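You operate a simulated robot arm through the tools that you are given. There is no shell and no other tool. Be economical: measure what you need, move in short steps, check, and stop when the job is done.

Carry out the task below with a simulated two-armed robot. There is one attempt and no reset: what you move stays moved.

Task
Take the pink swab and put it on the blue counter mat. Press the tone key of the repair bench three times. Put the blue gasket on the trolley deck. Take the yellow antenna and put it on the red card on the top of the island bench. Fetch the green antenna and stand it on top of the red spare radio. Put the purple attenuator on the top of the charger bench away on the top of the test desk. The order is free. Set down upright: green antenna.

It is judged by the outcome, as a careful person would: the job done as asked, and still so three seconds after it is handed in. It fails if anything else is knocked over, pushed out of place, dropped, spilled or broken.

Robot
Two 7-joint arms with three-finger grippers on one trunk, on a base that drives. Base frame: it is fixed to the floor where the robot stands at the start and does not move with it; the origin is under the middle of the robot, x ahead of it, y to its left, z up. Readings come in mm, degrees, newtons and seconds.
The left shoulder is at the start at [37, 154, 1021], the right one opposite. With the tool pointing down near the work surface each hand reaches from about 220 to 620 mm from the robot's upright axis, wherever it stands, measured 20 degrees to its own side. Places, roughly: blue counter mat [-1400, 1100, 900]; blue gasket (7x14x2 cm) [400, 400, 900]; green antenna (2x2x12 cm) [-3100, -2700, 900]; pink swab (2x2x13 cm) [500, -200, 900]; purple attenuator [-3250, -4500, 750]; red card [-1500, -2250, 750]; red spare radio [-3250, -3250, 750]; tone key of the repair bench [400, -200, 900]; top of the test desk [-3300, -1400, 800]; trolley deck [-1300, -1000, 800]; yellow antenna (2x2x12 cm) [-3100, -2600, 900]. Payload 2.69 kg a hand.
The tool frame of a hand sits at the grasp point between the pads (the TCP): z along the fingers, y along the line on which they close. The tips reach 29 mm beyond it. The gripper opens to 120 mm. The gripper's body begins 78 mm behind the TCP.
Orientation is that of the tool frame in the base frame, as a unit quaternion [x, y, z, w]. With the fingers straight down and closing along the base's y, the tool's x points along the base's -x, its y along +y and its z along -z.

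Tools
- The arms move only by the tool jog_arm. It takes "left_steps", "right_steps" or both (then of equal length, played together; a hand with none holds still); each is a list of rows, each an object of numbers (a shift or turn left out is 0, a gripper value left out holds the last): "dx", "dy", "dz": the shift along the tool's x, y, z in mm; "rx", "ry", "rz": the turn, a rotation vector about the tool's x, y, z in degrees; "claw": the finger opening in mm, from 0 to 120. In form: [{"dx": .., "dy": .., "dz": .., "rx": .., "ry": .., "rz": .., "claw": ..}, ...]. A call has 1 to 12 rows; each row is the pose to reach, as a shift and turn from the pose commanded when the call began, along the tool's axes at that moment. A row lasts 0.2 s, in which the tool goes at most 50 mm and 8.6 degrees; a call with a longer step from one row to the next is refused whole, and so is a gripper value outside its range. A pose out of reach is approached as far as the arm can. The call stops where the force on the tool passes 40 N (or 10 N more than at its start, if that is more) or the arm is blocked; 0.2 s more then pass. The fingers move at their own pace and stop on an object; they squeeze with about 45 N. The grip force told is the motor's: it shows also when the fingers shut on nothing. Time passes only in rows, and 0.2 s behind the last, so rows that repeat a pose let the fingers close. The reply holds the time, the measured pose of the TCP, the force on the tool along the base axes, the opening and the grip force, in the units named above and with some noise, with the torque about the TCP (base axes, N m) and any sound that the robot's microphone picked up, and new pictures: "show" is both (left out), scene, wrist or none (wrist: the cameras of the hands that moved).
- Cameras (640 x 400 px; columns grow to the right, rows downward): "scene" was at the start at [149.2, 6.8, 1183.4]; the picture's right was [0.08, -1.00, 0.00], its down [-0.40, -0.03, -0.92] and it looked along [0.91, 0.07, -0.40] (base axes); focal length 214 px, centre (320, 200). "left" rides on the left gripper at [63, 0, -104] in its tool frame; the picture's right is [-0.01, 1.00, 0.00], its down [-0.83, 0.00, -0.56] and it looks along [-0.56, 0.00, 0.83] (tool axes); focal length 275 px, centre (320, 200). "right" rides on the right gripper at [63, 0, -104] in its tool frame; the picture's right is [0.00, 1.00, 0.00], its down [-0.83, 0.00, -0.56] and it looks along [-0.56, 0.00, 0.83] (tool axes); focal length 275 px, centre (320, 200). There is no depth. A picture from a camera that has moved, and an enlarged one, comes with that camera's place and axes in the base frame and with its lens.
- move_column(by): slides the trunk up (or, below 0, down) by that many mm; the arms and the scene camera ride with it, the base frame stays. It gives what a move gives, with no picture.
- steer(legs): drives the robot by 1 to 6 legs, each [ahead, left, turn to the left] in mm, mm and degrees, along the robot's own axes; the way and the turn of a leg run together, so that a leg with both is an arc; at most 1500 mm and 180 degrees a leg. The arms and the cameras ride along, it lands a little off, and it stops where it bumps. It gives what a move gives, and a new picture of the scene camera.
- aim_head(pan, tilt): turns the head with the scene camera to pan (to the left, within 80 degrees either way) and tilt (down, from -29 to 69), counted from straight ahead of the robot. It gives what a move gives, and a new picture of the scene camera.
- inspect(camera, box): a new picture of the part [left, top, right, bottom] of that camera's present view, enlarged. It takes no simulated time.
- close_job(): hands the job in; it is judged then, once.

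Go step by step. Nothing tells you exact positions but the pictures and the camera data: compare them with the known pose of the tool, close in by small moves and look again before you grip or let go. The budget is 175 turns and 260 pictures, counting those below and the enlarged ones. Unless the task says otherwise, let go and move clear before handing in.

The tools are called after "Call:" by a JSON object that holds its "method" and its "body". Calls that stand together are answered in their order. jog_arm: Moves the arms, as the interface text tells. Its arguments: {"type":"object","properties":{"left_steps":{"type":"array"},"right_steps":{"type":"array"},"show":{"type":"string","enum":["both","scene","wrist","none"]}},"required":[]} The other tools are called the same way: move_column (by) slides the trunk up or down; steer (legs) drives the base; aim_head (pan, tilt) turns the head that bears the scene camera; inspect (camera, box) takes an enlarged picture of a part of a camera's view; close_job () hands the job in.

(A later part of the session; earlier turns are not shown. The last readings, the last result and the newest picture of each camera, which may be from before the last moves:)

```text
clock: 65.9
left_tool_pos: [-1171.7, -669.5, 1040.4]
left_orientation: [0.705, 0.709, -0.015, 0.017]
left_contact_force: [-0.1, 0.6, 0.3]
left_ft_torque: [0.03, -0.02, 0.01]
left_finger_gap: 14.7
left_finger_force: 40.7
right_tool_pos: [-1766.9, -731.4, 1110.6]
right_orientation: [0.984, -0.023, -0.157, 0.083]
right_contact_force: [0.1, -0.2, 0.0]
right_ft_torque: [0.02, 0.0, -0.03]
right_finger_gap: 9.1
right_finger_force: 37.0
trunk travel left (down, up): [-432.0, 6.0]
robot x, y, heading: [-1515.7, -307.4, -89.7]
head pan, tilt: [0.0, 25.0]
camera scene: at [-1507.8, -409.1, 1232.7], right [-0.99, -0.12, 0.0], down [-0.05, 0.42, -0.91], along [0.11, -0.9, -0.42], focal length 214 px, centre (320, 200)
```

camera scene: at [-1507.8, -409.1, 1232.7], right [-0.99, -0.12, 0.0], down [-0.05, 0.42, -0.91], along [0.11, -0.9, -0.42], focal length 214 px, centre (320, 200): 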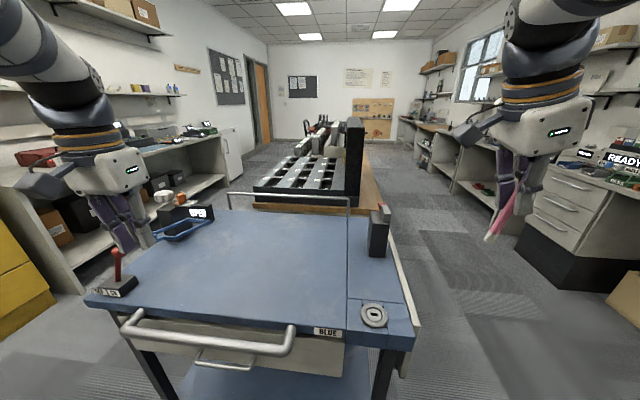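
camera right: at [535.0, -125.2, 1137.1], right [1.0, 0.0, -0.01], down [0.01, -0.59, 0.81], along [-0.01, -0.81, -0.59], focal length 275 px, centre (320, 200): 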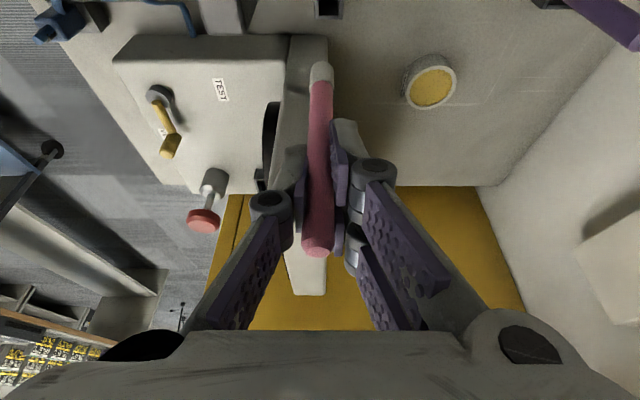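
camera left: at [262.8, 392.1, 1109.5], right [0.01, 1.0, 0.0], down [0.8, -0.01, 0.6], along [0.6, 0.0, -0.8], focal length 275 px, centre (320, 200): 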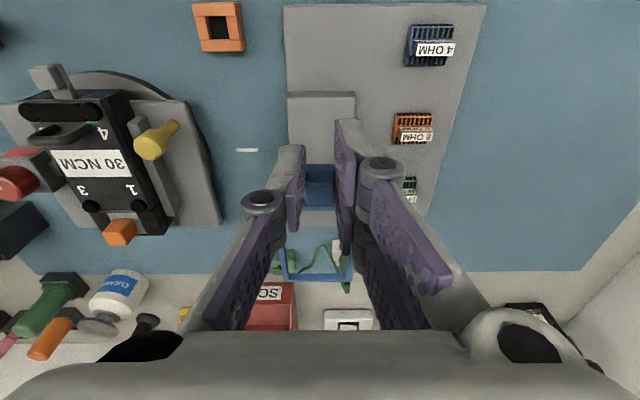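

Call:
{"method": "move_column", "body": {"by": -100}}

Call:
{"method": "jog_arm", "body": {"left_steps": [{"dx": -40, "dy": -10}, {"dx": -80, "dy": -20}, {"dx": -125, "dy": -25}, {"dx": -125, "dy": -25, "dz": 30}], "show": "both"}}

```text
clock: 67.2
left_tool_pos: [-1171.0, -679.8, 895.5]
left_orientation: [0.705, 0.709, 0.026, -0.025]
left_contact_force: [-0.3, -0.1, -0.7]
left_ft_torque: [-0.02, 0.01, -0.01]
left_finger_gap: 14.4
left_finger_force: 41.2
right_tool_pos: [-1765.3, -769.8, 870.9]
right_orientation: [0.985, 0.002, -0.16, -0.071]
right_contact_force: [-0.2, 0.1, 0.3]
right_ft_torque: [-0.03, -0.01, -0.06]
right_finger_gap: 9.5
right_finger_force: 36.7
trunk travel left (down, up): [-332.0, 106.0]
robot x, y, heading: [-1521.2, -308.6, -89.2]
head pan, tilt: [0.0, 25.0]
```

```text
clock: 68.2
left_tool_pos: [-1194.6, -799.1, 857.2]
left_orientation: [0.704, 0.71, 0.026, -0.024]
left_contact_force: [0.6, 11.2, 12.2]
left_ft_torque: [-0.96, 0.01, 0.02]
left_finger_gap: 14.9
left_finger_force: 41.0
right_tool_pos: [-1766.9, -767.9, 872.9]
right_orientation: [0.985, 0.002, -0.159, -0.071]
right_contact_force: [-0.1, 0.5, -0.6]
right_ft_torque: [0.0, 0.04, 0.02]
right_finger_gap: 9.4
right_finger_force: 36.5
trunk travel left (down, up): [-332.0, 106.0]
robot x, y, heading: [-1522.0, -306.9, -89.6]
head pan, tilt: [0.0, 25.0]
camera scene: at [-1517.3, -481.3, 1117.1], right [-1.0, -0.01, 0.0], down [0.0, 0.42, -0.91], along [0.01, -0.91, -0.42], focal length 214 px, centre (320, 200)
camera left: at [-1196.4, -744.6, 967.0], right [1.0, 0.0, 0.0], down [0.0, -0.87, 0.5], along [0.0, -0.5, -0.87], focal length 275 px, centre (320, 200)
```

scene: 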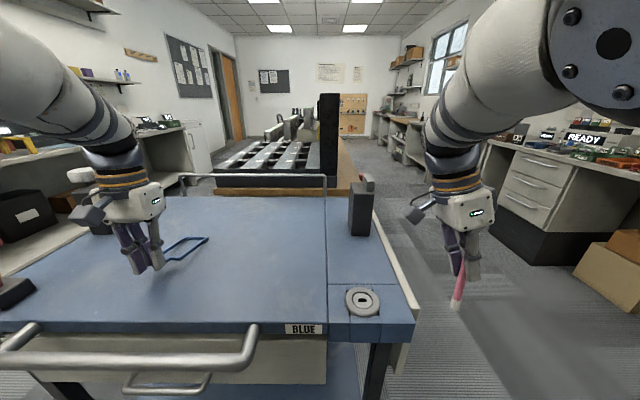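
left: 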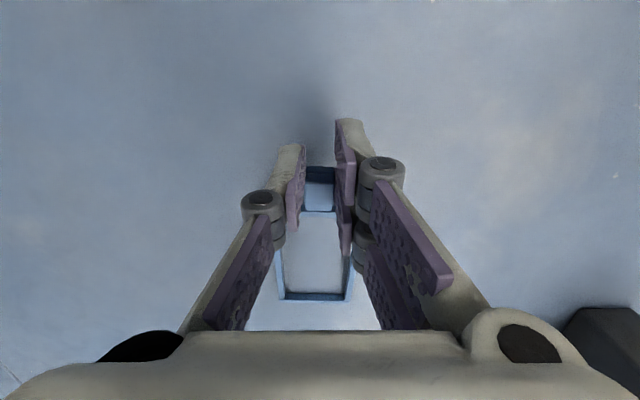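

The column move pitched the hand about 7°, so the gasket's far end touches first. I'll lift, level it, then lower.

Call:
{"method": "jog_arm", "body": {"left_steps": [{"dz": -20}, {"dz": -20, "ry": -4}, {"dz": -20, "ry": -7}, {"dz": -10, "ry": -7}], "show": "none"}}

Call:
{"method": "inspect", "body": {"camera": "scene", "box": [60, 180, 260, 305]}}

```text
clock: 69.2
left_tool_pos: [-1196.7, -803.7, 866.9]
left_orientation: [0.705, 0.709, -0.017, 0.018]
left_contact_force: [0.4, 0.3, -0.4]
left_ft_torque: [0.02, 0.0, -0.01]
left_finger_gap: 14.6
left_finger_force: 40.6
right_tool_pos: [-1766.2, -770.1, 872.1]
right_orientation: [0.984, 0.003, -0.161, -0.072]
right_contact_force: [-1.5, -0.6, -0.8]
right_ft_torque: [-0.01, 0.02, 0.01]
right_finger_gap: 9.4
right_finger_force: 36.3
trunk travel left (down, up): [-332.0, 106.0]
robot x, y, heading: [-1518.9, -307.8, -89.8]
head pan, tilt: [0.0, 25.0]
```

```text
3.20 times, centred on (160, 242) of scene
camera zoom: at [-1517.0, -483.4, 1116.6], right [-1.0, -0.01, 0.0], down [0.0, 0.42, -0.91], along [0.01, -0.91, -0.42], focal length 686 px, centre (832, 64)
```

zoom: 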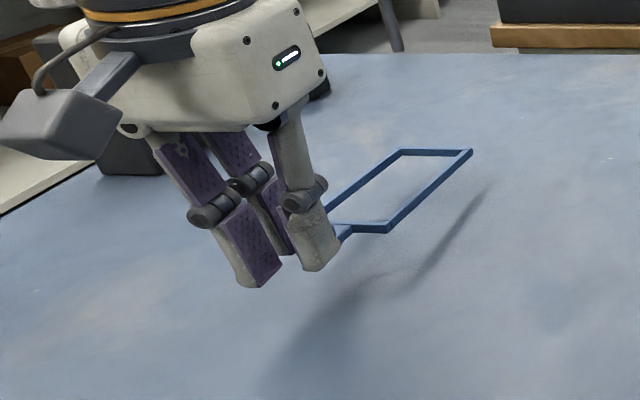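

Call:
{"method": "jog_arm", "body": {"left_steps": [{"dz": 10}, {"dz": 16}, {"dz": 20}, {"dz": 24}, {"dz": 28}, {"dz": 32}, {"dz": 36}], "show": "none"}}

Call:
{"method": "inspect", "body": {"camera": "scene", "box": [60, 180, 260, 305]}}

```text
clock: 70.8
left_tool_pos: [-1195.3, -804.1, 831.5]
left_orientation: [0.706, 0.708, -0.018, 0.019]
left_contact_force: [0.5, 2.0, 10.8]
left_ft_torque: [-0.71, 0.04, 0.08]
left_finger_gap: 14.2
left_finger_force: 40.9
right_tool_pos: [-1766.8, -769.4, 871.6]
right_orientation: [0.985, 0.002, -0.159, -0.072]
right_contact_force: [-0.2, 0.1, -0.1]
right_ft_torque: [0.0, -0.02, -0.01]
right_finger_gap: 9.5
right_finger_force: 36.7
trunk travel left (down, up): [-332.0, 106.0]
robot x, y, heading: [-1519.6, -310.3, -89.6]
head pan, tilt: [0.0, 25.0]
```

```text
3.20 times, centred on (160, 242) of scene
camera zoom: at [-1517.4, -482.3, 1116.9], right [-1.0, -0.01, 0.0], down [0.0, 0.42, -0.91], along [0.01, -0.91, -0.42], focal length 686 px, centre (832, 64)
```

zoom: 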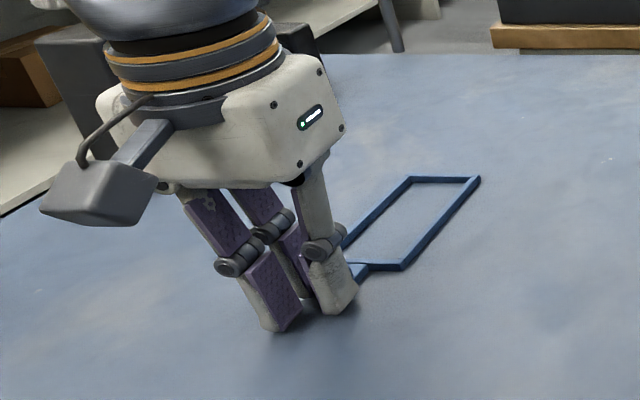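

The gasket rests on the deck. I'll open and lift clear.

Call:
{"method": "jog_arm", "body": {"left_steps": [{"claw": 40}, {"claw": 50}, {"claw": 50}, {"dz": -35}, {"dz": -80}, {"dz": -120}], "show": "both"}}

```text
clock: 72.2
left_tool_pos: [-1195.1, -798.5, 951.2]
left_orientation: [0.705, 0.709, -0.017, 0.018]
left_contact_force: [0.4, -0.9, 0.0]
left_ft_torque: [-0.01, -0.01, 0.0]
left_finger_gap: 50.2
left_finger_force: 0.1
right_tool_pos: [-1766.7, -769.1, 871.3]
right_orientation: [0.984, 0.001, -0.16, -0.073]
right_contact_force: [0.0, 1.5, 0.0]
right_ft_torque: [0.01, 0.01, 0.01]
right_finger_gap: 9.4
right_finger_force: 36.4
trunk travel left (down, up): [-332.0, 106.0]
robot x, y, heading: [-1522.0, -306.5, -89.7]
head pan, tilt: [0.0, 25.0]
camera scene: at [-1517.2, -483.1, 1116.7], right [-1.0, -0.01, 0.0], down [0.0, 0.42, -0.91], along [0.01, -0.91, -0.42], focal length 214 px, centre (320, 200)
camera left: at [-1196.8, -731.0, 1052.7], right [1.0, 0.0, 0.0], down [0.0, -0.8, 0.6], along [0.0, -0.6, -0.8], focal length 275 px, centre (320, 200)
```

scene: 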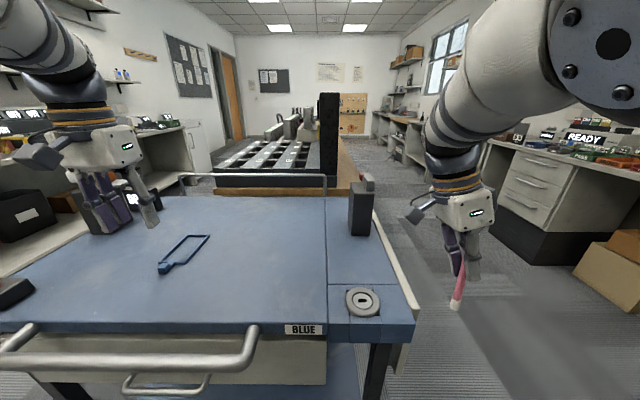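
left: 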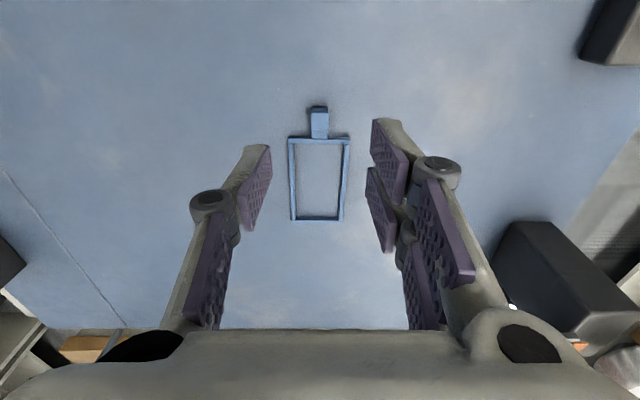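

The gasket lies flat on the deck. Now I'll retract the left hand, back off and turn toward the counter with the swab.

Call:
{"method": "jog_arm", "body": {"left_steps": [{"dx": 40, "dz": -30}, {"dx": 80, "dz": -60}, {"dx": 120, "dz": -90}, {"dx": 160, "dz": -110}], "show": "none"}}

Call:
{"method": "steer", "body": {"legs": [[-300, 0, 0], [0, 0, 180]]}}

Call:
{"method": "move_column", "body": {"by": 90}}

```text
clock: 73.2
left_tool_pos: [-1164.2, -649.2, 1064.2]
left_orientation: [0.706, 0.708, -0.018, 0.017]
left_contact_force: [0.0, 0.2, -0.3]
left_ft_torque: [-0.03, 0.0, 0.0]
left_finger_gap: 50.2
left_finger_force: 0.1
left hand out of reach, approached as far as the arm can: row 2, 3, 4
right_tool_pos: [-1766.7, -769.1, 869.7]
right_orientation: [0.984, 0.002, -0.161, -0.073]
right_contact_force: [0.4, -0.6, 0.0]
right_ft_torque: [0.0, -0.03, -0.03]
right_finger_gap: 9.3
right_finger_force: 36.7
trunk travel left (down, up): [-332.0, 106.0]
robot x, y, heading: [-1521.9, -308.2, -89.6]
head pan, tilt: [0.0, 25.0]
```

```text
clock: 82.6
left_tool_pos: [-1879.4, 331.7, 1063.8]
left_orientation: [0.711, -0.703, -0.018, -0.017]
left_contact_force: [-0.4, 0.3, -0.4]
left_ft_torque: [-0.01, 0.02, 0.0]
left_finger_gap: 49.9
left_finger_force: 0.1
right_tool_pos: [-1276.7, 455.3, 871.5]
right_orientation: [-0.004, 0.984, -0.072, 0.161]
right_contact_force: [-0.4, -0.2, 0.1]
right_ft_torque: [0.02, 0.02, -0.02]
right_finger_gap: 9.5
right_finger_force: 37.0
trunk travel left (down, up): [-332.0, 106.0]
robot x, y, heading: [-1518.4, -8.5, 90.8]
head pan, tilt: [0.0, 25.0]
camera scene: at [-1522.5, 167.0, 1116.7], right [1.0, 0.01, 0.0], down [0.0, -0.42, -0.91], along [-0.01, 0.91, -0.42], focal length 214 px, centre (320, 200)
```

scene: 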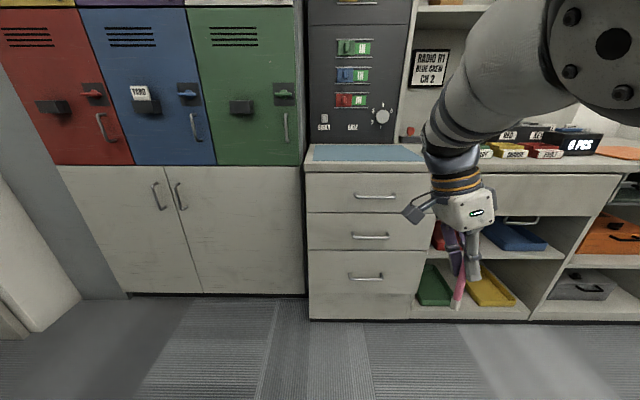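

```text
clock: 83.9
left_tool_pos: [-1877.3, 333.5, 1153.4]
left_orientation: [0.71, -0.704, -0.017, -0.016]
left_contact_force: [0.4, 0.2, -0.9]
left_ft_torque: [-0.05, 0.0, -0.01]
left_finger_gap: 50.1
left_finger_force: 0.0
right_tool_pos: [-1276.6, 456.9, 960.1]
right_orientation: [-0.004, 0.985, -0.073, 0.159]
right_contact_force: [-0.4, -0.7, -0.1]
right_ft_torque: [0.01, 0.01, -0.03]
right_finger_gap: 9.1
right_finger_force: 36.6
trunk travel left (down, up): [-422.0, 16.0]
robot x, y, heading: [-1521.0, -7.6, 90.7]
head pan, tilt: [0.0, 25.0]
```

Now I'll tip the right hand about 80° so that the swab becomes nearly horizontal.

Call:
{"method": "jog_arm", "body": {"right_steps": [{"ry": 8, "dz": -20}, {"ry": 16, "dz": -40}, {"ry": 24, "dz": -40}, {"ry": 32, "dz": -40}, {"ry": 40, "dz": -40}, {"ry": 48, "dz": -40}, {"ry": 56, "dz": -40}, {"ry": 64, "dz": -40}, {"ry": 72, "dz": -40}, {"ry": 80, "dz": -40}], "show": "both"}}

```text
clock: 86.1
left_tool_pos: [-1879.5, 333.2, 1154.8]
left_orientation: [0.71, -0.703, -0.017, -0.017]
left_contact_force: [0.0, -0.5, 0.1]
left_ft_torque: [0.02, -0.01, -0.03]
left_finger_gap: 50.0
left_finger_force: 0.0
right_tool_pos: [-1289.6, 461.6, 997.9]
right_orientation: [0.043, 0.857, -0.057, -0.511]
right_contact_force: [-0.2, 0.6, 0.0]
right_ft_torque: [-0.02, -0.01, -0.01]
right_finger_gap: 9.4
right_finger_force: 36.3
trunk travel left (down, up): [-422.0, 16.0]
robot x, y, heading: [-1520.3, -13.4, 90.5]
head pan, tilt: [0.0, 25.0]
camera scene: at [-1521.4, 105.9, 1222.2], right [1.0, 0.01, 0.0], down [0.0, -0.42, -0.91], along [-0.01, 0.91, -0.42], focal length 214 px, centre (320, 200)
camera right: at [-1227.3, 476.1, 1101.3], right [0.01, 0.99, -0.14], down [0.88, -0.08, -0.46], along [-0.47, -0.12, -0.88], focal length 275 px, centre (320, 200)
```

scene: 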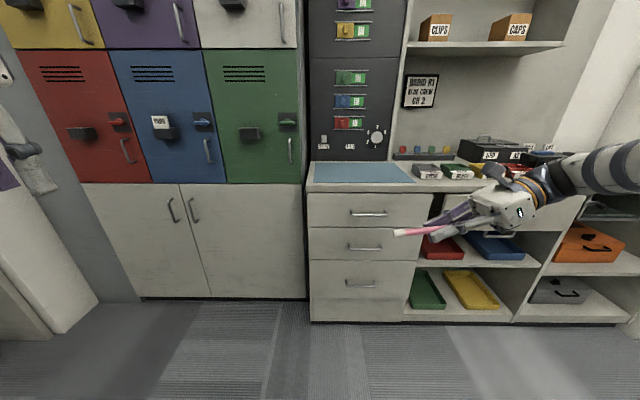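
right: 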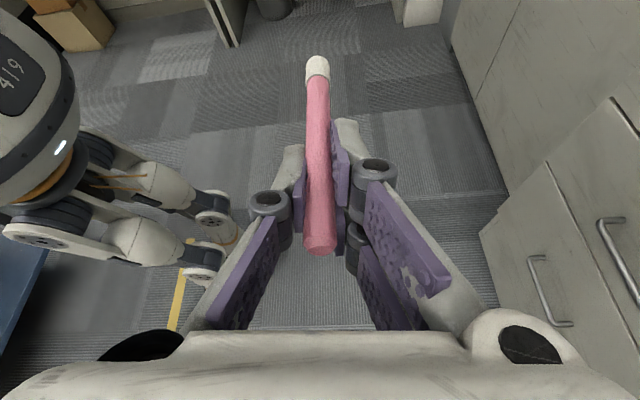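

The swab is nearly horizontal. I'll raise the hand, then drive toward the counter.

Call:
{"method": "jog_arm", "body": {"right_steps": [{"dx": 35, "dy": -6, "dz": -19}, {"dx": 70, "dy": -11, "dz": -38}], "show": "none"}}

Call:
{"method": "steer", "body": {"legs": [[0, 90, 0], [480, 0, 0]]}}

```text
clock: 86.7
left_tool_pos: [-1879.3, 331.8, 1156.1]
left_orientation: [0.71, -0.704, -0.018, -0.017]
left_contact_force: [0.0, -0.3, 0.6]
left_ft_torque: [-0.03, -0.03, 0.01]
left_finger_gap: 50.0
left_finger_force: 0.1
right_tool_pos: [-1290.5, 460.5, 1077.8]
right_orientation: [0.043, 0.857, -0.057, -0.511]
right_contact_force: [-0.1, 0.2, -0.4]
right_ft_torque: [-0.01, -0.01, -0.01]
right_finger_gap: 9.3
right_finger_force: 36.7
trunk travel left (down, up): [-422.0, 16.0]
robot x, y, heading: [-1521.8, -11.8, 90.7]
head pan, tilt: [0.0, 25.0]
```

```text
clock: 90.4
left_tool_pos: [-1975.6, 804.4, 1155.1]
left_orientation: [0.712, -0.702, -0.017, -0.016]
left_contact_force: [0.0, 0.7, -0.5]
left_ft_torque: [-0.03, 0.02, -0.01]
left_finger_gap: 50.1
left_finger_force: 0.0
right_tool_pos: [-1387.2, 932.9, 1077.5]
right_orientation: [0.042, 0.857, -0.057, -0.51]
right_contact_force: [0.7, 0.1, -0.3]
right_ft_torque: [-0.03, 0.0, 0.01]
right_finger_gap: 9.2
right_finger_force: 36.7
trunk travel left (down, up): [-422.0, 16.0]
robot x, y, heading: [-1616.1, 464.7, 90.9]
head pan, tilt: [0.0, 25.0]
camera scene: at [-1617.0, 577.6, 1222.2], right [1.0, 0.02, 0.0], down [0.01, -0.42, -0.91], along [-0.01, 0.91, -0.42], focal length 214 px, centre (320, 200)
```

scene: 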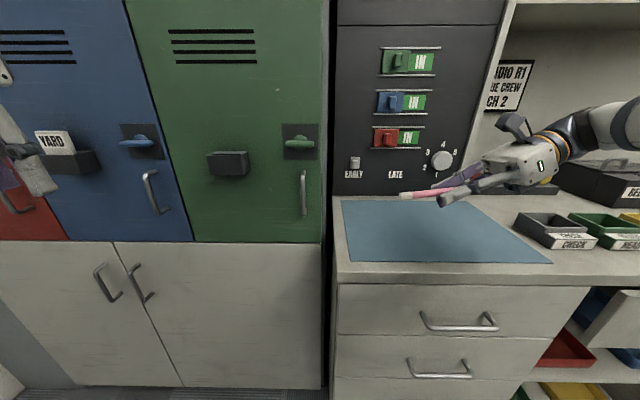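

Call:
{"method": "steer", "body": {"legs": [[115, 0, 0]]}}

Call:
{"method": "jog_arm", "body": {"right_steps": [{"dx": -35, "dy": 6, "dz": 19}, {"dx": -70, "dy": 11, "dz": 38}, {"dx": -105, "dy": 17, "dz": 57}], "show": "both"}}

```text
clock: 91.7
left_tool_pos: [-1975.9, 918.9, 1154.3]
left_orientation: [0.711, -0.703, -0.018, -0.018]
left_contact_force: [-0.2, 0.7, -0.2]
left_ft_torque: [-0.06, 0.0, -0.01]
left_finger_gap: 50.1
left_finger_force: 0.0
right_tool_pos: [-1387.9, 1047.3, 1077.5]
right_orientation: [0.042, 0.858, -0.059, -0.509]
right_contact_force: [-0.1, 0.0, -0.1]
right_ft_torque: [-0.01, 0.03, 0.02]
right_finger_gap: 9.1
right_finger_force: 36.6
trunk travel left (down, up): [-422.0, 16.0]
robot x, y, heading: [-1621.0, 575.0, 90.8]
head pan, tilt: [0.0, 25.0]
camera scene: at [-1618.6, 692.7, 1222.2], right [1.0, 0.01, 0.0], down [0.01, -0.42, -0.91], along [-0.01, 0.91, -0.42], focal length 214 px, centre (320, 200)
```

scene: 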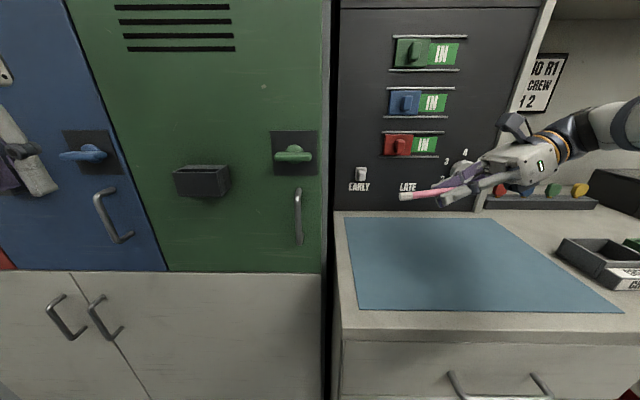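

```text
clock: 92.5
left_tool_pos: [-1976.5, 919.4, 1154.3]
left_orientation: [0.711, -0.702, -0.018, -0.017]
left_contact_force: [-1.1, 0.2, 0.3]
left_ft_torque: [0.0, 0.0, 0.02]
left_finger_gap: 50.3
left_finger_force: 0.1
right_tool_pos: [-1388.9, 1048.5, 958.1]
right_orientation: [0.042, 0.858, -0.057, -0.509]
right_contact_force: [0.8, 0.0, 0.7]
right_ft_torque: [0.02, 0.03, -0.02]
right_finger_gap: 9.1
right_finger_force: 36.7
trunk travel left (down, up): [-422.0, 16.0]
robot x, y, heading: [-1615.7, 577.5, 90.6]
head pan, tilt: [0.0, 25.0]
camera scene: at [-1618.3, 692.5, 1222.1], right [1.0, 0.01, 0.0], down [0.01, -0.42, -0.91], along [-0.01, 0.91, -0.42], focal length 214 px, centre (320, 200)
camera right: at [-1326.9, 1064.3, 1060.6], right [0.01, 0.99, -0.14], down [0.88, -0.07, -0.46], along [-0.47, -0.12, -0.88], focal length 275 px, centre (320, 200)
```

scene: 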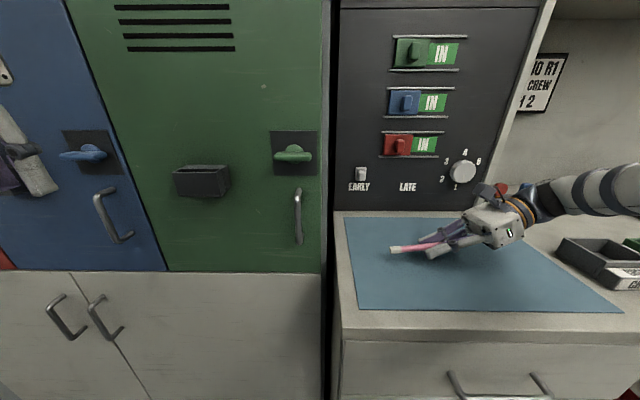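
right: 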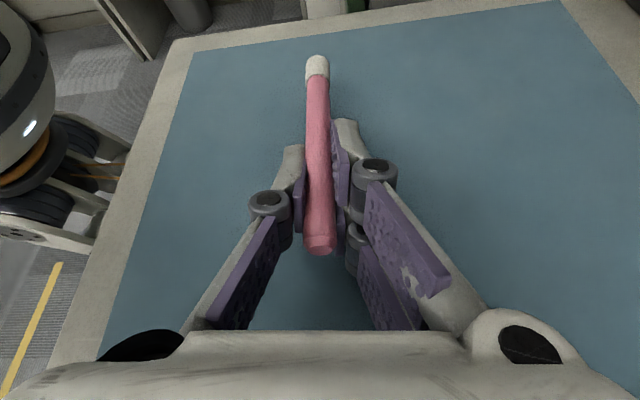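

Over the mat. Lowering slowly until contact.

Call:
{"method": "jog_arm", "body": {"right_steps": [{"dx": -13, "dy": 2, "dz": 7}, {"dx": -20, "dy": 3, "dz": 11}, {"dx": -26, "dy": 4, "dz": 14}, {"dx": -31, "dy": 5, "dz": 17}, {"dx": -36, "dy": 6, "dz": 19.5}, {"dx": -41, "dy": 6.7, "dz": 22}, {"dx": -46, "dy": 7.5, "dz": 25}, {"dx": -51, "dy": 8.3, "dz": 28}], "show": "scene"}}

Call:
{"method": "inspect", "body": {"camera": "scene", "box": [340, 180, 580, 330]}}

```text
clock: 92.9
left_tool_pos: [-1976.2, 918.9, 1157.2]
left_orientation: [0.711, -0.703, -0.018, -0.017]
left_contact_force: [0.0, 0.4, -0.3]
left_ft_torque: [-0.02, 0.06, 0.02]
left_finger_gap: 50.0
left_finger_force: 0.0
right_tool_pos: [-1388.3, 1051.0, 954.0]
right_orientation: [0.038, 0.852, -0.046, -0.52]
right_contact_force: [6.5, 1.0, 25.1]
right_ft_torque: [0.18, 0.19, -0.09]
right_finger_gap: 10.1
right_finger_force: 37.1
trunk travel left (down, up): [-422.0, 16.0]
robot x, y, heading: [-1618.4, 578.4, 90.9]
head pan, tilt: [0.0, 25.0]
stopped in row 2 (right hand): the force on the tool passed its limit at 47 N (the readings are from after the stop); the commanded pose is now the measured one
camera scene: at [-1618.1, 690.9, 1222.6], right [1.0, 0.01, 0.0], down [0.01, -0.42, -0.91], along [-0.01, 0.91, -0.42], focal length 214 px, centre (320, 200)
```

scene: 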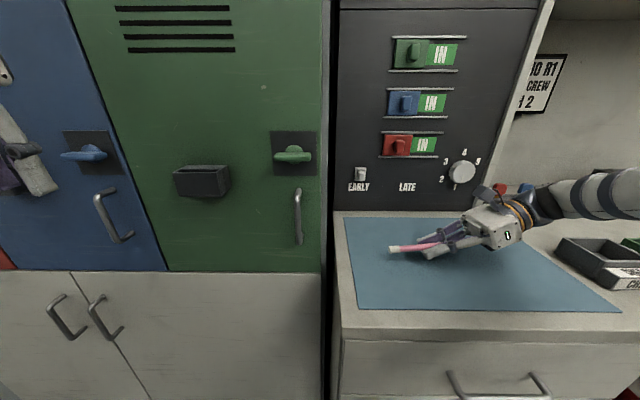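

```text
2.67 times, centred on (460, 255) of scene
camera zoom: at [-1618.1, 690.9, 1222.6], right [1.0, 0.01, 0.0], down [0.01, -0.42, -0.91], along [-0.01, 0.91, -0.42], focal length 572 px, centre (-53, 53)
```

zoom: 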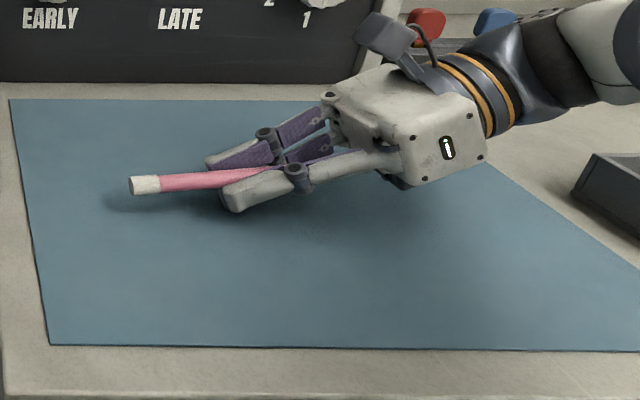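

The fingertips touch the mat (surface z≈930) and the swab is only ~20 mm above it. I'll ease up slightly and release.

Call:
{"method": "jog_arm", "body": {"right_steps": [{"dx": 2, "dz": -1}, {"dx": 2, "dz": -1, "claw": 20}, {"dx": 2, "dz": -1, "claw": 40}, {"dx": 2, "dz": -1, "claw": 40}], "show": "wrist"}}

Call:
{"method": "inspect", "body": {"camera": "scene", "box": [340, 180, 580, 330]}}

```text
clock: 93.9
left_tool_pos: [-1979.0, 916.5, 1154.3]
left_orientation: [0.711, -0.703, -0.017, -0.019]
left_contact_force: [-0.5, 0.4, -0.8]
left_ft_torque: [0.0, 0.03, -0.02]
left_finger_gap: 50.1
left_finger_force: 0.0
right_tool_pos: [-1391.8, 1049.4, 952.4]
right_orientation: [0.038, 0.854, -0.052, -0.516]
right_contact_force: [-14.6, -4.5, 17.9]
right_ft_torque: [0.08, 0.59, 0.24]
right_finger_gap: 41.3
right_finger_force: 0.1
trunk travel left (down, up): [-422.0, 16.0]
robot x, y, heading: [-1620.4, 579.4, 90.8]
head pan, tilt: [0.0, 25.0]
camera right: at [-1328.9, 1063.4, 1055.2], right [0.01, 0.99, -0.12], down [0.88, -0.07, -0.47], along [-0.48, -0.1, -0.87], focal length 275 px, centre (320, 200)
```

right: 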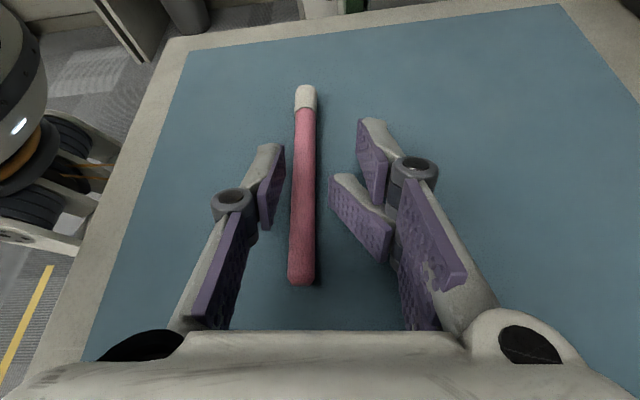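

```text
2.67 times, centred on (460, 255) of scene
camera zoom: at [-1621.0, 690.5, 1222.3], right [1.0, 0.01, 0.0], down [0.01, -0.42, -0.91], along [-0.01, 0.91, -0.42], focal length 572 px, centre (-53, 53)
```

zoom: 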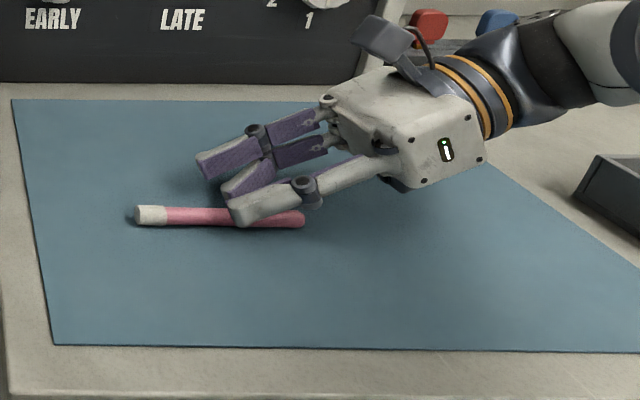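

The swab lies on the mat. I'll lift the hand straight up.

Call:
{"method": "jog_arm", "body": {"right_steps": [{"dx": 35, "dy": -4, "dz": -19}, {"dx": 70, "dy": -8, "dz": -38}, {"dx": 105, "dy": -12, "dz": -57}, {"dx": 130, "dy": -14, "dz": -70}], "show": "scene"}}

Call:
{"method": "inspect", "body": {"camera": "scene", "box": [340, 180, 580, 330]}}

```text
clock: 94.9
left_tool_pos: [-1977.1, 918.2, 1155.2]
left_orientation: [0.711, -0.703, -0.018, -0.018]
left_contact_force: [-0.2, 1.0, -0.2]
left_ft_torque: [0.02, -0.02, 0.03]
left_finger_gap: 50.0
left_finger_force: 0.2
right_tool_pos: [-1384.9, 1055.8, 1101.9]
right_orientation: [0.039, 0.854, -0.051, -0.516]
right_contact_force: [-0.3, -0.2, -0.7]
right_ft_torque: [0.0, 0.03, 0.01]
right_finger_gap: 40.0
right_finger_force: 0.1
trunk travel left (down, up): [-422.0, 16.0]
robot x, y, heading: [-1618.5, 580.5, 90.9]
head pan, tilt: [0.0, 25.0]
camera scene: at [-1618.5, 691.9, 1222.2], right [1.0, 0.01, 0.0], down [0.01, -0.42, -0.91], along [-0.01, 0.91, -0.42], focal length 214 px, centre (320, 200)
```

scene: 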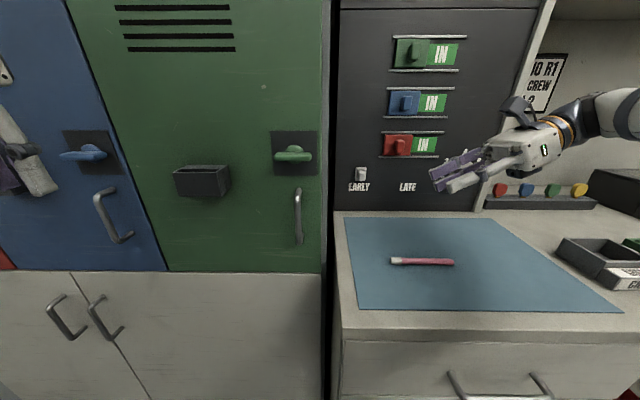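

```text
2.67 times, centred on (460, 255) of scene
camera zoom: at [-1618.5, 691.9, 1222.2], right [1.0, 0.01, 0.0], down [0.01, -0.42, -0.91], along [-0.01, 0.91, -0.42], focal length 572 px, centre (-53, 53)
```

zoom: 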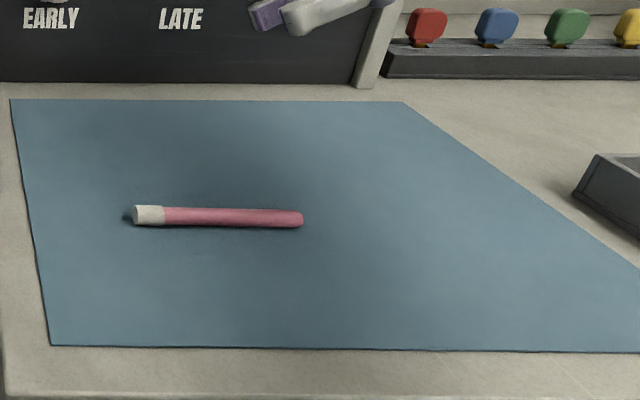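

The swab is placed. Now I'll back off, restore the right hand to point down, and turn toward the west side.

Call:
{"method": "steer", "body": {"legs": [[-600, 0, 0]]}}

Call:
{"method": "jog_arm", "body": {"right_steps": [{"ry": -8}, {"ry": -16}, {"ry": -24}, {"ry": -32}, {"ry": -40}, {"ry": -48}, {"ry": -56}, {"ry": -62}], "show": "none"}}

Call:
{"method": "jog_arm", "body": {"right_steps": [{"rz": -8.2}, {"rz": -16.4}, {"rz": -24.6}, {"rz": -32.8}, {"rz": -41}, {"rz": -49.2}, {"rz": -57.4}, {"rz": -65.6}, {"rz": -73.8}, {"rz": -82}, {"rz": -90}], "show": "none"}}

Call:
{"method": "steer", "body": {"legs": [[0, 0, 90]]}}

```text
clock: 98.3
left_tool_pos: [-1967.5, 317.9, 1155.1]
left_orientation: [0.71, -0.704, -0.017, -0.017]
left_contact_force: [0.4, 0.4, 0.6]
left_ft_torque: [0.04, 0.02, -0.01]
left_finger_gap: 50.2
left_finger_force: 0.1
right_tool_pos: [-1376.9, 455.1, 1102.3]
right_orientation: [0.04, 0.854, -0.05, -0.516]
right_contact_force: [0.5, 0.4, 0.2]
right_ft_torque: [0.0, -0.02, -0.01]
right_finger_gap: 39.8
right_finger_force: 0.1
trunk travel left (down, up): [-422.0, 16.0]
robot x, y, heading: [-1614.3, -23.2, 90.5]
head pan, tilt: [0.0, 25.0]
camera scene: at [-1610.0, 92.1, 1222.2], right [1.0, 0.01, 0.0], down [0.01, -0.42, -0.91], along [-0.01, 0.91, -0.42], focal length 214 px, centre (320, 200)
```

scene: 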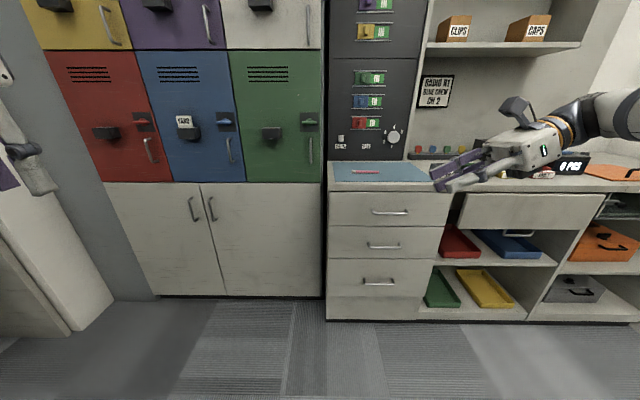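

```text
clock: 100.1
left_tool_pos: [-1968.9, 318.8, 1155.5]
left_orientation: [0.71, -0.703, -0.017, -0.018]
left_contact_force: [-0.3, 0.4, -0.3]
left_ft_torque: [-0.02, 0.01, 0.0]
left_finger_gap: 49.9
left_finger_force: 0.1
right_tool_pos: [-1377.4, 456.3, 1101.0]
right_orientation: [0.007, 0.998, -0.064, -0.001]
right_contact_force: [-0.1, 0.2, 0.7]
right_ft_torque: [0.0, 0.0, -0.02]
right_finger_gap: 39.7
right_finger_force: 0.0
trunk travel left (down, up): [-422.0, 16.0]
robot x, y, heading: [-1609.8, -23.0, 90.4]
head pan, tilt: [0.0, 25.0]
```

```text
clock: 102.5
left_tool_pos: [-1968.4, 318.4, 1156.0]
left_orientation: [0.711, -0.703, -0.018, -0.018]
left_contact_force: [0.0, 0.2, 0.4]
left_ft_torque: [0.0, 0.02, -0.04]
left_finger_gap: 49.8
left_finger_force: 0.1
right_tool_pos: [-1377.1, 455.8, 1101.5]
right_orientation: [-0.701, 0.71, -0.043, -0.047]
right_contact_force: [-0.4, -0.4, 0.1]
right_ft_torque: [0.0, -0.01, -0.05]
right_finger_gap: 40.0
right_finger_force: 0.0
trunk travel left (down, up): [-422.0, 16.0]
robot x, y, heading: [-1606.1, -22.3, 90.9]
head pan, tilt: [0.0, 25.0]
```

```text
clock: 106.8
left_tool_pos: [-1946.1, -384.2, 1154.4]
left_orientation: [1.0, 0.01, -0.025, 0.0]
left_contact_force: [0.0, -0.9, -0.2]
left_ft_torque: [0.01, 0.0, 0.0]
left_finger_gap: 50.0
left_finger_force: 0.1
right_tool_pos: [-2090.7, 203.4, 1101.9]
right_orientation: [0.998, -0.002, 0.064, 0.002]
right_contact_force: [-0.3, 0.0, 0.4]
right_ft_torque: [0.0, 0.01, 0.0]
right_finger_gap: 39.9
right_finger_force: 0.2
trunk travel left (down, up): [-422.0, 16.0]
robot x, y, heading: [-1607.5, -23.6, -178.6]
head pan, tilt: [0.0, 25.0]
camera scene: at [-1723.4, -25.5, 1222.2], right [-0.03, 1.0, 0.0], down [0.42, 0.01, -0.91], along [-0.91, -0.02, -0.42], focal length 214 px, centre (320, 200)
```

scene: 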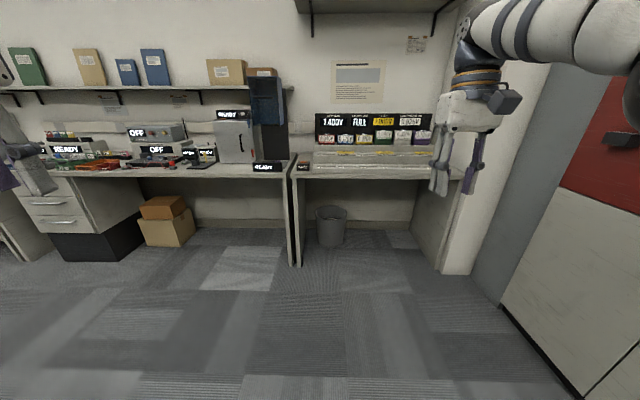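

Now I'll drive to the corridor and strafe toward the antenna place.

Call:
{"method": "steer", "body": {"legs": [[780, 0, 0], [0, 1450, 0], [0, 1100, 0]]}}

```text
clock: 130.1
left_tool_pos: [-2733.7, -2920.0, 1155.2]
left_orientation: [1.0, -0.008, -0.025, 0.0]
left_contact_force: [-0.3, 0.6, 0.4]
left_ft_torque: [0.03, 0.03, -0.01]
left_finger_gap: 49.9
left_finger_force: 0.0
right_tool_pos: [-2855.0, -2324.9, 1101.7]
right_orientation: [0.998, -0.019, 0.065, 0.003]
right_contact_force: [0.7, -0.1, 0.7]
right_ft_torque: [0.0, 0.0, 0.0]
right_finger_gap: 40.1
right_finger_force: 0.1
trunk travel left (down, up): [-422.0, 16.0]
robot x, y, heading: [-2381.2, -2568.5, 179.3]
head pan, tilt: [0.0, 25.0]
camera scene: at [-2496.5, -2568.6, 1222.2], right [0.01, 1.0, 0.0], down [0.42, -0.01, -0.91], along [-0.91, 0.01, -0.42], focal length 214 px, centre (320, 200)
```

scene: 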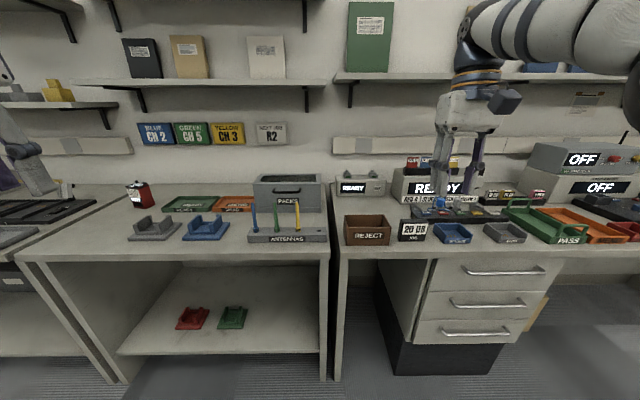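

Call:
{"method": "inspect", "body": {"camera": "scene", "box": [110, 160, 350, 310]}}

Call:
{"method": "aim_head", "body": {"pan": 45, "tilt": 25}}

```text
2.67 times, centred on (230, 235) of scene
camera zoom: at [-2496.5, -2568.6, 1222.2], right [0.01, 1.0, 0.0], down [0.42, -0.01, -0.91], along [-0.91, 0.01, -0.42], focal length 572 px, centre (560, 107)
```

zoom: 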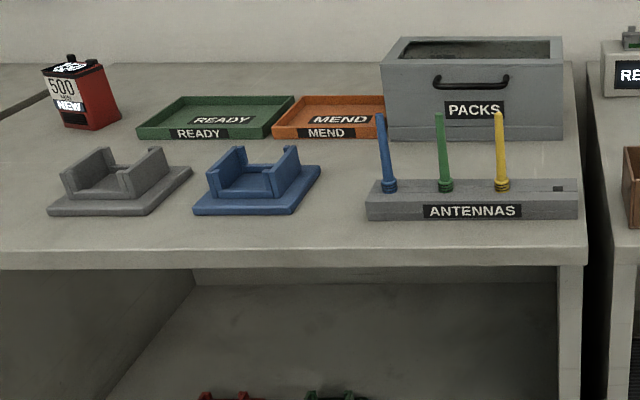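

```text
clock: 131.2
left_tool_pos: [-2732.7, -2918.0, 1155.2]
left_orientation: [1.0, -0.007, -0.025, 0.0]
left_contact_force: [0.6, 0.9, 0.0]
left_ft_torque: [0.01, 0.02, 0.0]
left_finger_gap: 50.0
left_finger_force: 0.1
right_tool_pos: [-2855.3, -2325.7, 1100.9]
right_orientation: [0.998, -0.021, 0.063, 0.003]
right_contact_force: [0.5, 0.0, 0.5]
right_ft_torque: [-0.02, 0.02, 0.03]
right_finger_gap: 39.9
right_finger_force: 0.0
trunk travel left (down, up): [-422.0, 16.0]
robot x, y, heading: [-2383.2, -2571.0, 179.1]
head pan, tilt: [45.0, 25.0]
camera scene: at [-2470.4, -2633.9, 1222.2], right [-0.7, 0.72, 0.0], down [0.3, 0.29, -0.91], along [-0.65, -0.63, -0.42], focal length 214 px, centre (320, 200)
```

scene: 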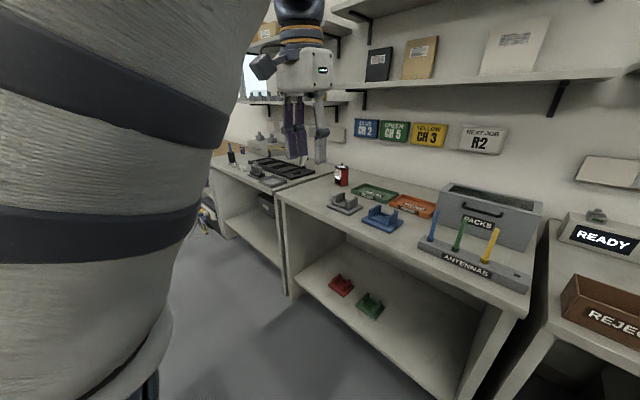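

The antenna rack (blue, green, yellow) and the red spare radio at the far left are visible. I'll approach for the yellow antenna with the right hand, straightening the hand first.

Call:
{"method": "jog_arm", "body": {"right_steps": [{"ry": -4, "dx": 30}, {"ry": -7.4, "dx": 60}], "show": "none"}}

Call:
{"method": "steer", "body": {"legs": [[230, 230, 0]]}}

Call:
{"method": "aim_head", "body": {"pan": 0, "tilt": 30}}

```text
clock: 131.8
left_tool_pos: [-2733.8, -2917.6, 1155.9]
left_orientation: [1.0, -0.007, -0.025, 0.001]
left_contact_force: [0.5, 0.9, 0.0]
left_ft_torque: [-0.09, 0.0, -0.02]
left_finger_gap: 50.1
left_finger_force: 0.2
right_tool_pos: [-2794.6, -2324.4, 1106.5]
right_orientation: [1.0, -0.021, 0.004, 0.003]
right_contact_force: [0.6, -1.3, -0.5]
right_ft_torque: [-0.06, -0.04, -0.02]
right_finger_gap: 40.1
right_finger_force: 0.0
trunk travel left (down, up): [-422.0, 16.0]
robot x, y, heading: [-2383.2, -2570.4, 179.1]
head pan, tilt: [45.0, 25.0]
```

```text
clock: 134.1
left_tool_pos: [-2967.3, -3142.4, 1155.5]
left_orientation: [1.0, -0.009, -0.024, 0.0]
left_contact_force: [-0.5, -0.3, -0.1]
left_ft_torque: [0.0, -0.01, 0.02]
left_finger_gap: 49.9
left_finger_force: 0.0
right_tool_pos: [-3028.6, -2548.5, 1108.4]
right_orientation: [1.0, -0.021, 0.006, 0.001]
right_contact_force: [-0.7, 0.2, -0.7]
right_ft_torque: [-0.01, 0.01, 0.0]
right_finger_gap: 40.0
right_finger_force: 0.1
trunk travel left (down, up): [-422.0, 16.0]
robot x, y, heading: [-2611.9, -2791.5, 179.1]
head pan, tilt: [45.0, 25.0]
camera scene: at [-2704.1, -2856.9, 1222.2], right [-0.7, 0.72, 0.0], down [0.3, 0.29, -0.91], along [-0.65, -0.63, -0.42], focal length 214 px, centre (320, 200)
```

scene: 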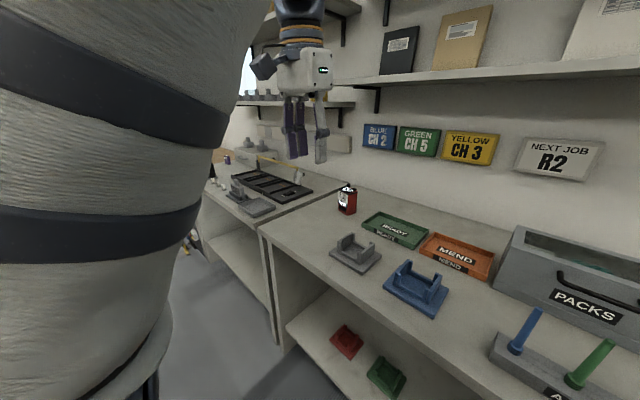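

```text
clock: 135.2
left_tool_pos: [-2967.4, -3140.5, 1154.8]
left_orientation: [1.0, -0.009, -0.025, 0.0]
left_contact_force: [0.2, 1.0, -0.7]
left_ft_torque: [0.02, 0.0, -0.04]
left_finger_gap: 49.9
left_finger_force: 0.1
right_tool_pos: [-3028.3, -2548.5, 1108.1]
right_orientation: [1.0, -0.022, 0.006, 0.003]
right_contact_force: [0.2, 0.1, -0.2]
right_ft_torque: [0.01, -0.01, -0.01]
right_finger_gap: 40.2
right_finger_force: 0.2
trunk travel left (down, up): [-422.0, 16.0]
robot x, y, heading: [-2618.0, -2794.0, 179.1]
head pan, tilt: [0.0, 30.0]
camera scene: at [-2728.3, -2791.2, 1214.3], right [0.01, 1.0, 0.0], down [0.5, -0.01, -0.87], along [-0.87, 0.01, -0.5], focal length 214 px, centre (320, 200)
```

scene: 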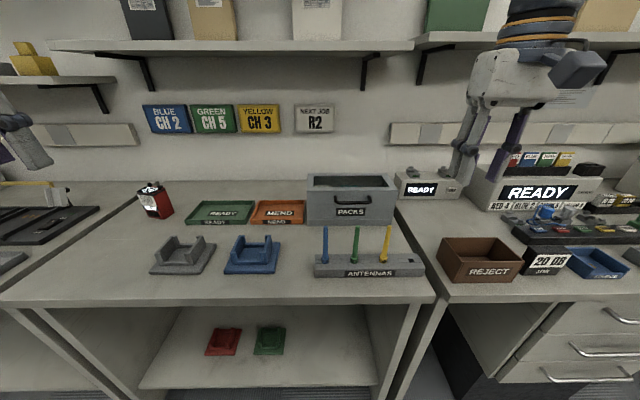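

Call:
{"method": "jog_arm", "body": {"right_steps": [{"dx": -30, "dy": 28, "dz": 15}, {"dx": -60, "dy": 56, "dz": 30}, {"dx": -88, "dy": 82, "dz": 50}, {"dx": -88, "dy": 82, "dz": 95}], "show": "both"}}

```text
clock: 136.2
left_tool_pos: [-2966.8, -3141.2, 1155.7]
left_orientation: [1.0, -0.009, -0.025, 0.0]
left_contact_force: [0.1, 0.0, 0.0]
left_ft_torque: [0.0, 0.0, -0.02]
left_finger_gap: 50.3
left_finger_force: 0.0
right_tool_pos: [-3121.8, -2626.3, 1010.4]
right_orientation: [1.0, -0.022, 0.005, 0.003]
right_contact_force: [-0.3, 0.4, 1.0]
right_ft_torque: [-0.01, -0.02, 0.0]
right_finger_gap: 39.8
right_finger_force: 0.1
trunk travel left (down, up): [-422.0, 16.0]
robot x, y, heading: [-2615.3, -2794.4, 179.2]
head pan, tilt: [0.0, 30.0]
camera scene: at [-2728.2, -2790.6, 1214.3], right [0.01, 1.0, 0.0], down [0.5, -0.01, -0.87], along [-0.87, 0.01, -0.5], focal length 214 px, centre (320, 200)
camera right: at [-3059.4, -2626.9, 1114.2], right [-0.04, -1.0, 0.01], down [-0.84, 0.04, 0.55], along [-0.55, 0.02, -0.84], focal length 275 px, centre (320, 200)
```

scene: 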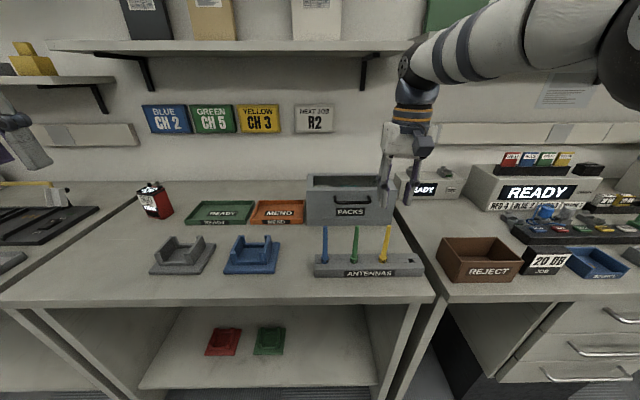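
right: 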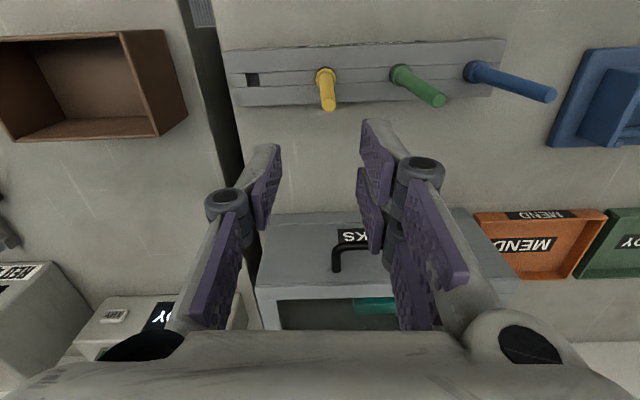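

Call:
{"method": "jog_arm", "body": {"right_steps": [{"dx": 14, "dy": 6, "dz": 30}, {"dx": 14, "dy": 6, "dz": 70}], "show": "wrist"}}

```text
clock: 136.8
left_tool_pos: [-2968.8, -3140.8, 1154.1]
left_orientation: [1.0, -0.008, -0.024, 0.0]
left_contact_force: [-0.1, 1.0, -0.2]
left_ft_torque: [0.03, 0.0, -0.03]
left_finger_gap: 49.9
left_finger_force: 0.0
right_tool_pos: [-3104.6, -2632.6, 937.8]
right_orientation: [1.0, -0.021, 0.006, 0.002]
right_contact_force: [0.0, 0.1, 0.7]
right_ft_torque: [-0.02, -0.01, -0.03]
right_finger_gap: 40.1
right_finger_force: 0.1
trunk travel left (down, up): [-422.0, 16.0]
robot x, y, heading: [-2617.0, -2793.4, 179.2]
head pan, tilt: [0.0, 30.0]
camera right: at [-3043.1, -2633.8, 1042.5], right [-0.04, -1.0, 0.0], down [-0.84, 0.04, 0.55], along [-0.55, 0.02, -0.84], focal length 275 px, centre (320, 200)
```

right: 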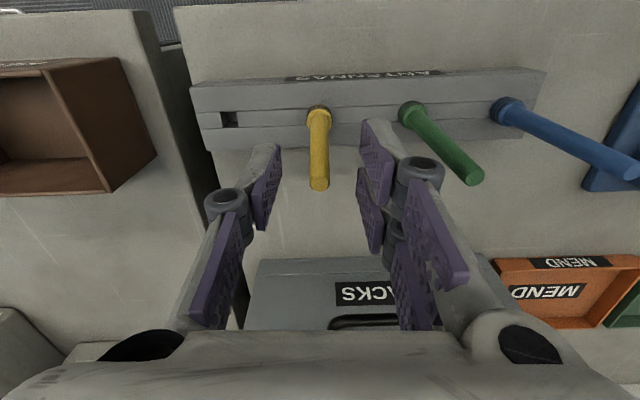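

Call:
{"method": "jog_arm", "body": {"right_steps": [{"dx": -5, "dy": -2, "dz": 25}, {"dx": -5, "dy": -2, "dz": 48}, {"dx": -5, "dy": -2, "dz": 48, "claw": 0}, {"dx": -5, "dy": -2, "dz": 48, "claw": 0}, {"dx": -5, "dy": -2, "dz": 48, "claw": 0}], "show": "wrist"}}

```text
clock: 138.1
left_tool_pos: [-2967.0, -3141.4, 1155.6]
left_orientation: [1.0, -0.008, -0.025, 0.0]
left_contact_force: [-0.6, 0.1, 0.8]
left_ft_torque: [0.02, 0.0, 0.02]
left_finger_gap: 50.0
left_finger_force: 0.1
right_tool_pos: [-3110.3, -2631.0, 892.9]
right_orientation: [1.0, -0.022, 0.006, 0.003]
right_contact_force: [0.6, -0.1, -0.1]
right_ft_torque: [0.02, 0.01, 0.01]
right_finger_gap: 10.3
right_finger_force: 37.7
trunk travel left (down, up): [-422.0, 16.0]
robot x, y, heading: [-2615.7, -2791.9, 179.2]
head pan, tilt: [0.0, 30.0]
camera right: at [-3047.5, -2630.8, 995.8], right [-0.04, -1.0, 0.0], down [-0.84, 0.04, 0.55], along [-0.55, 0.02, -0.84], focal length 275 px, centre (320, 200)
```

right: 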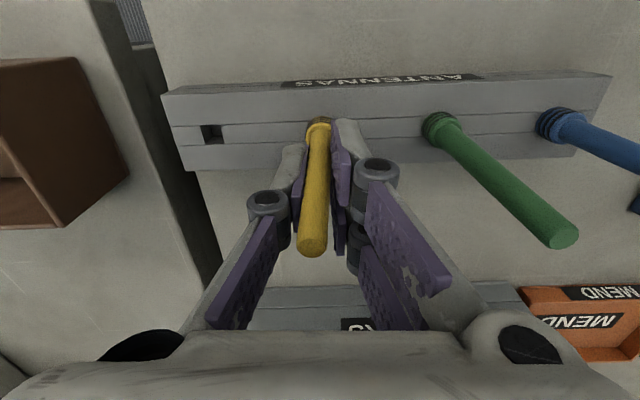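

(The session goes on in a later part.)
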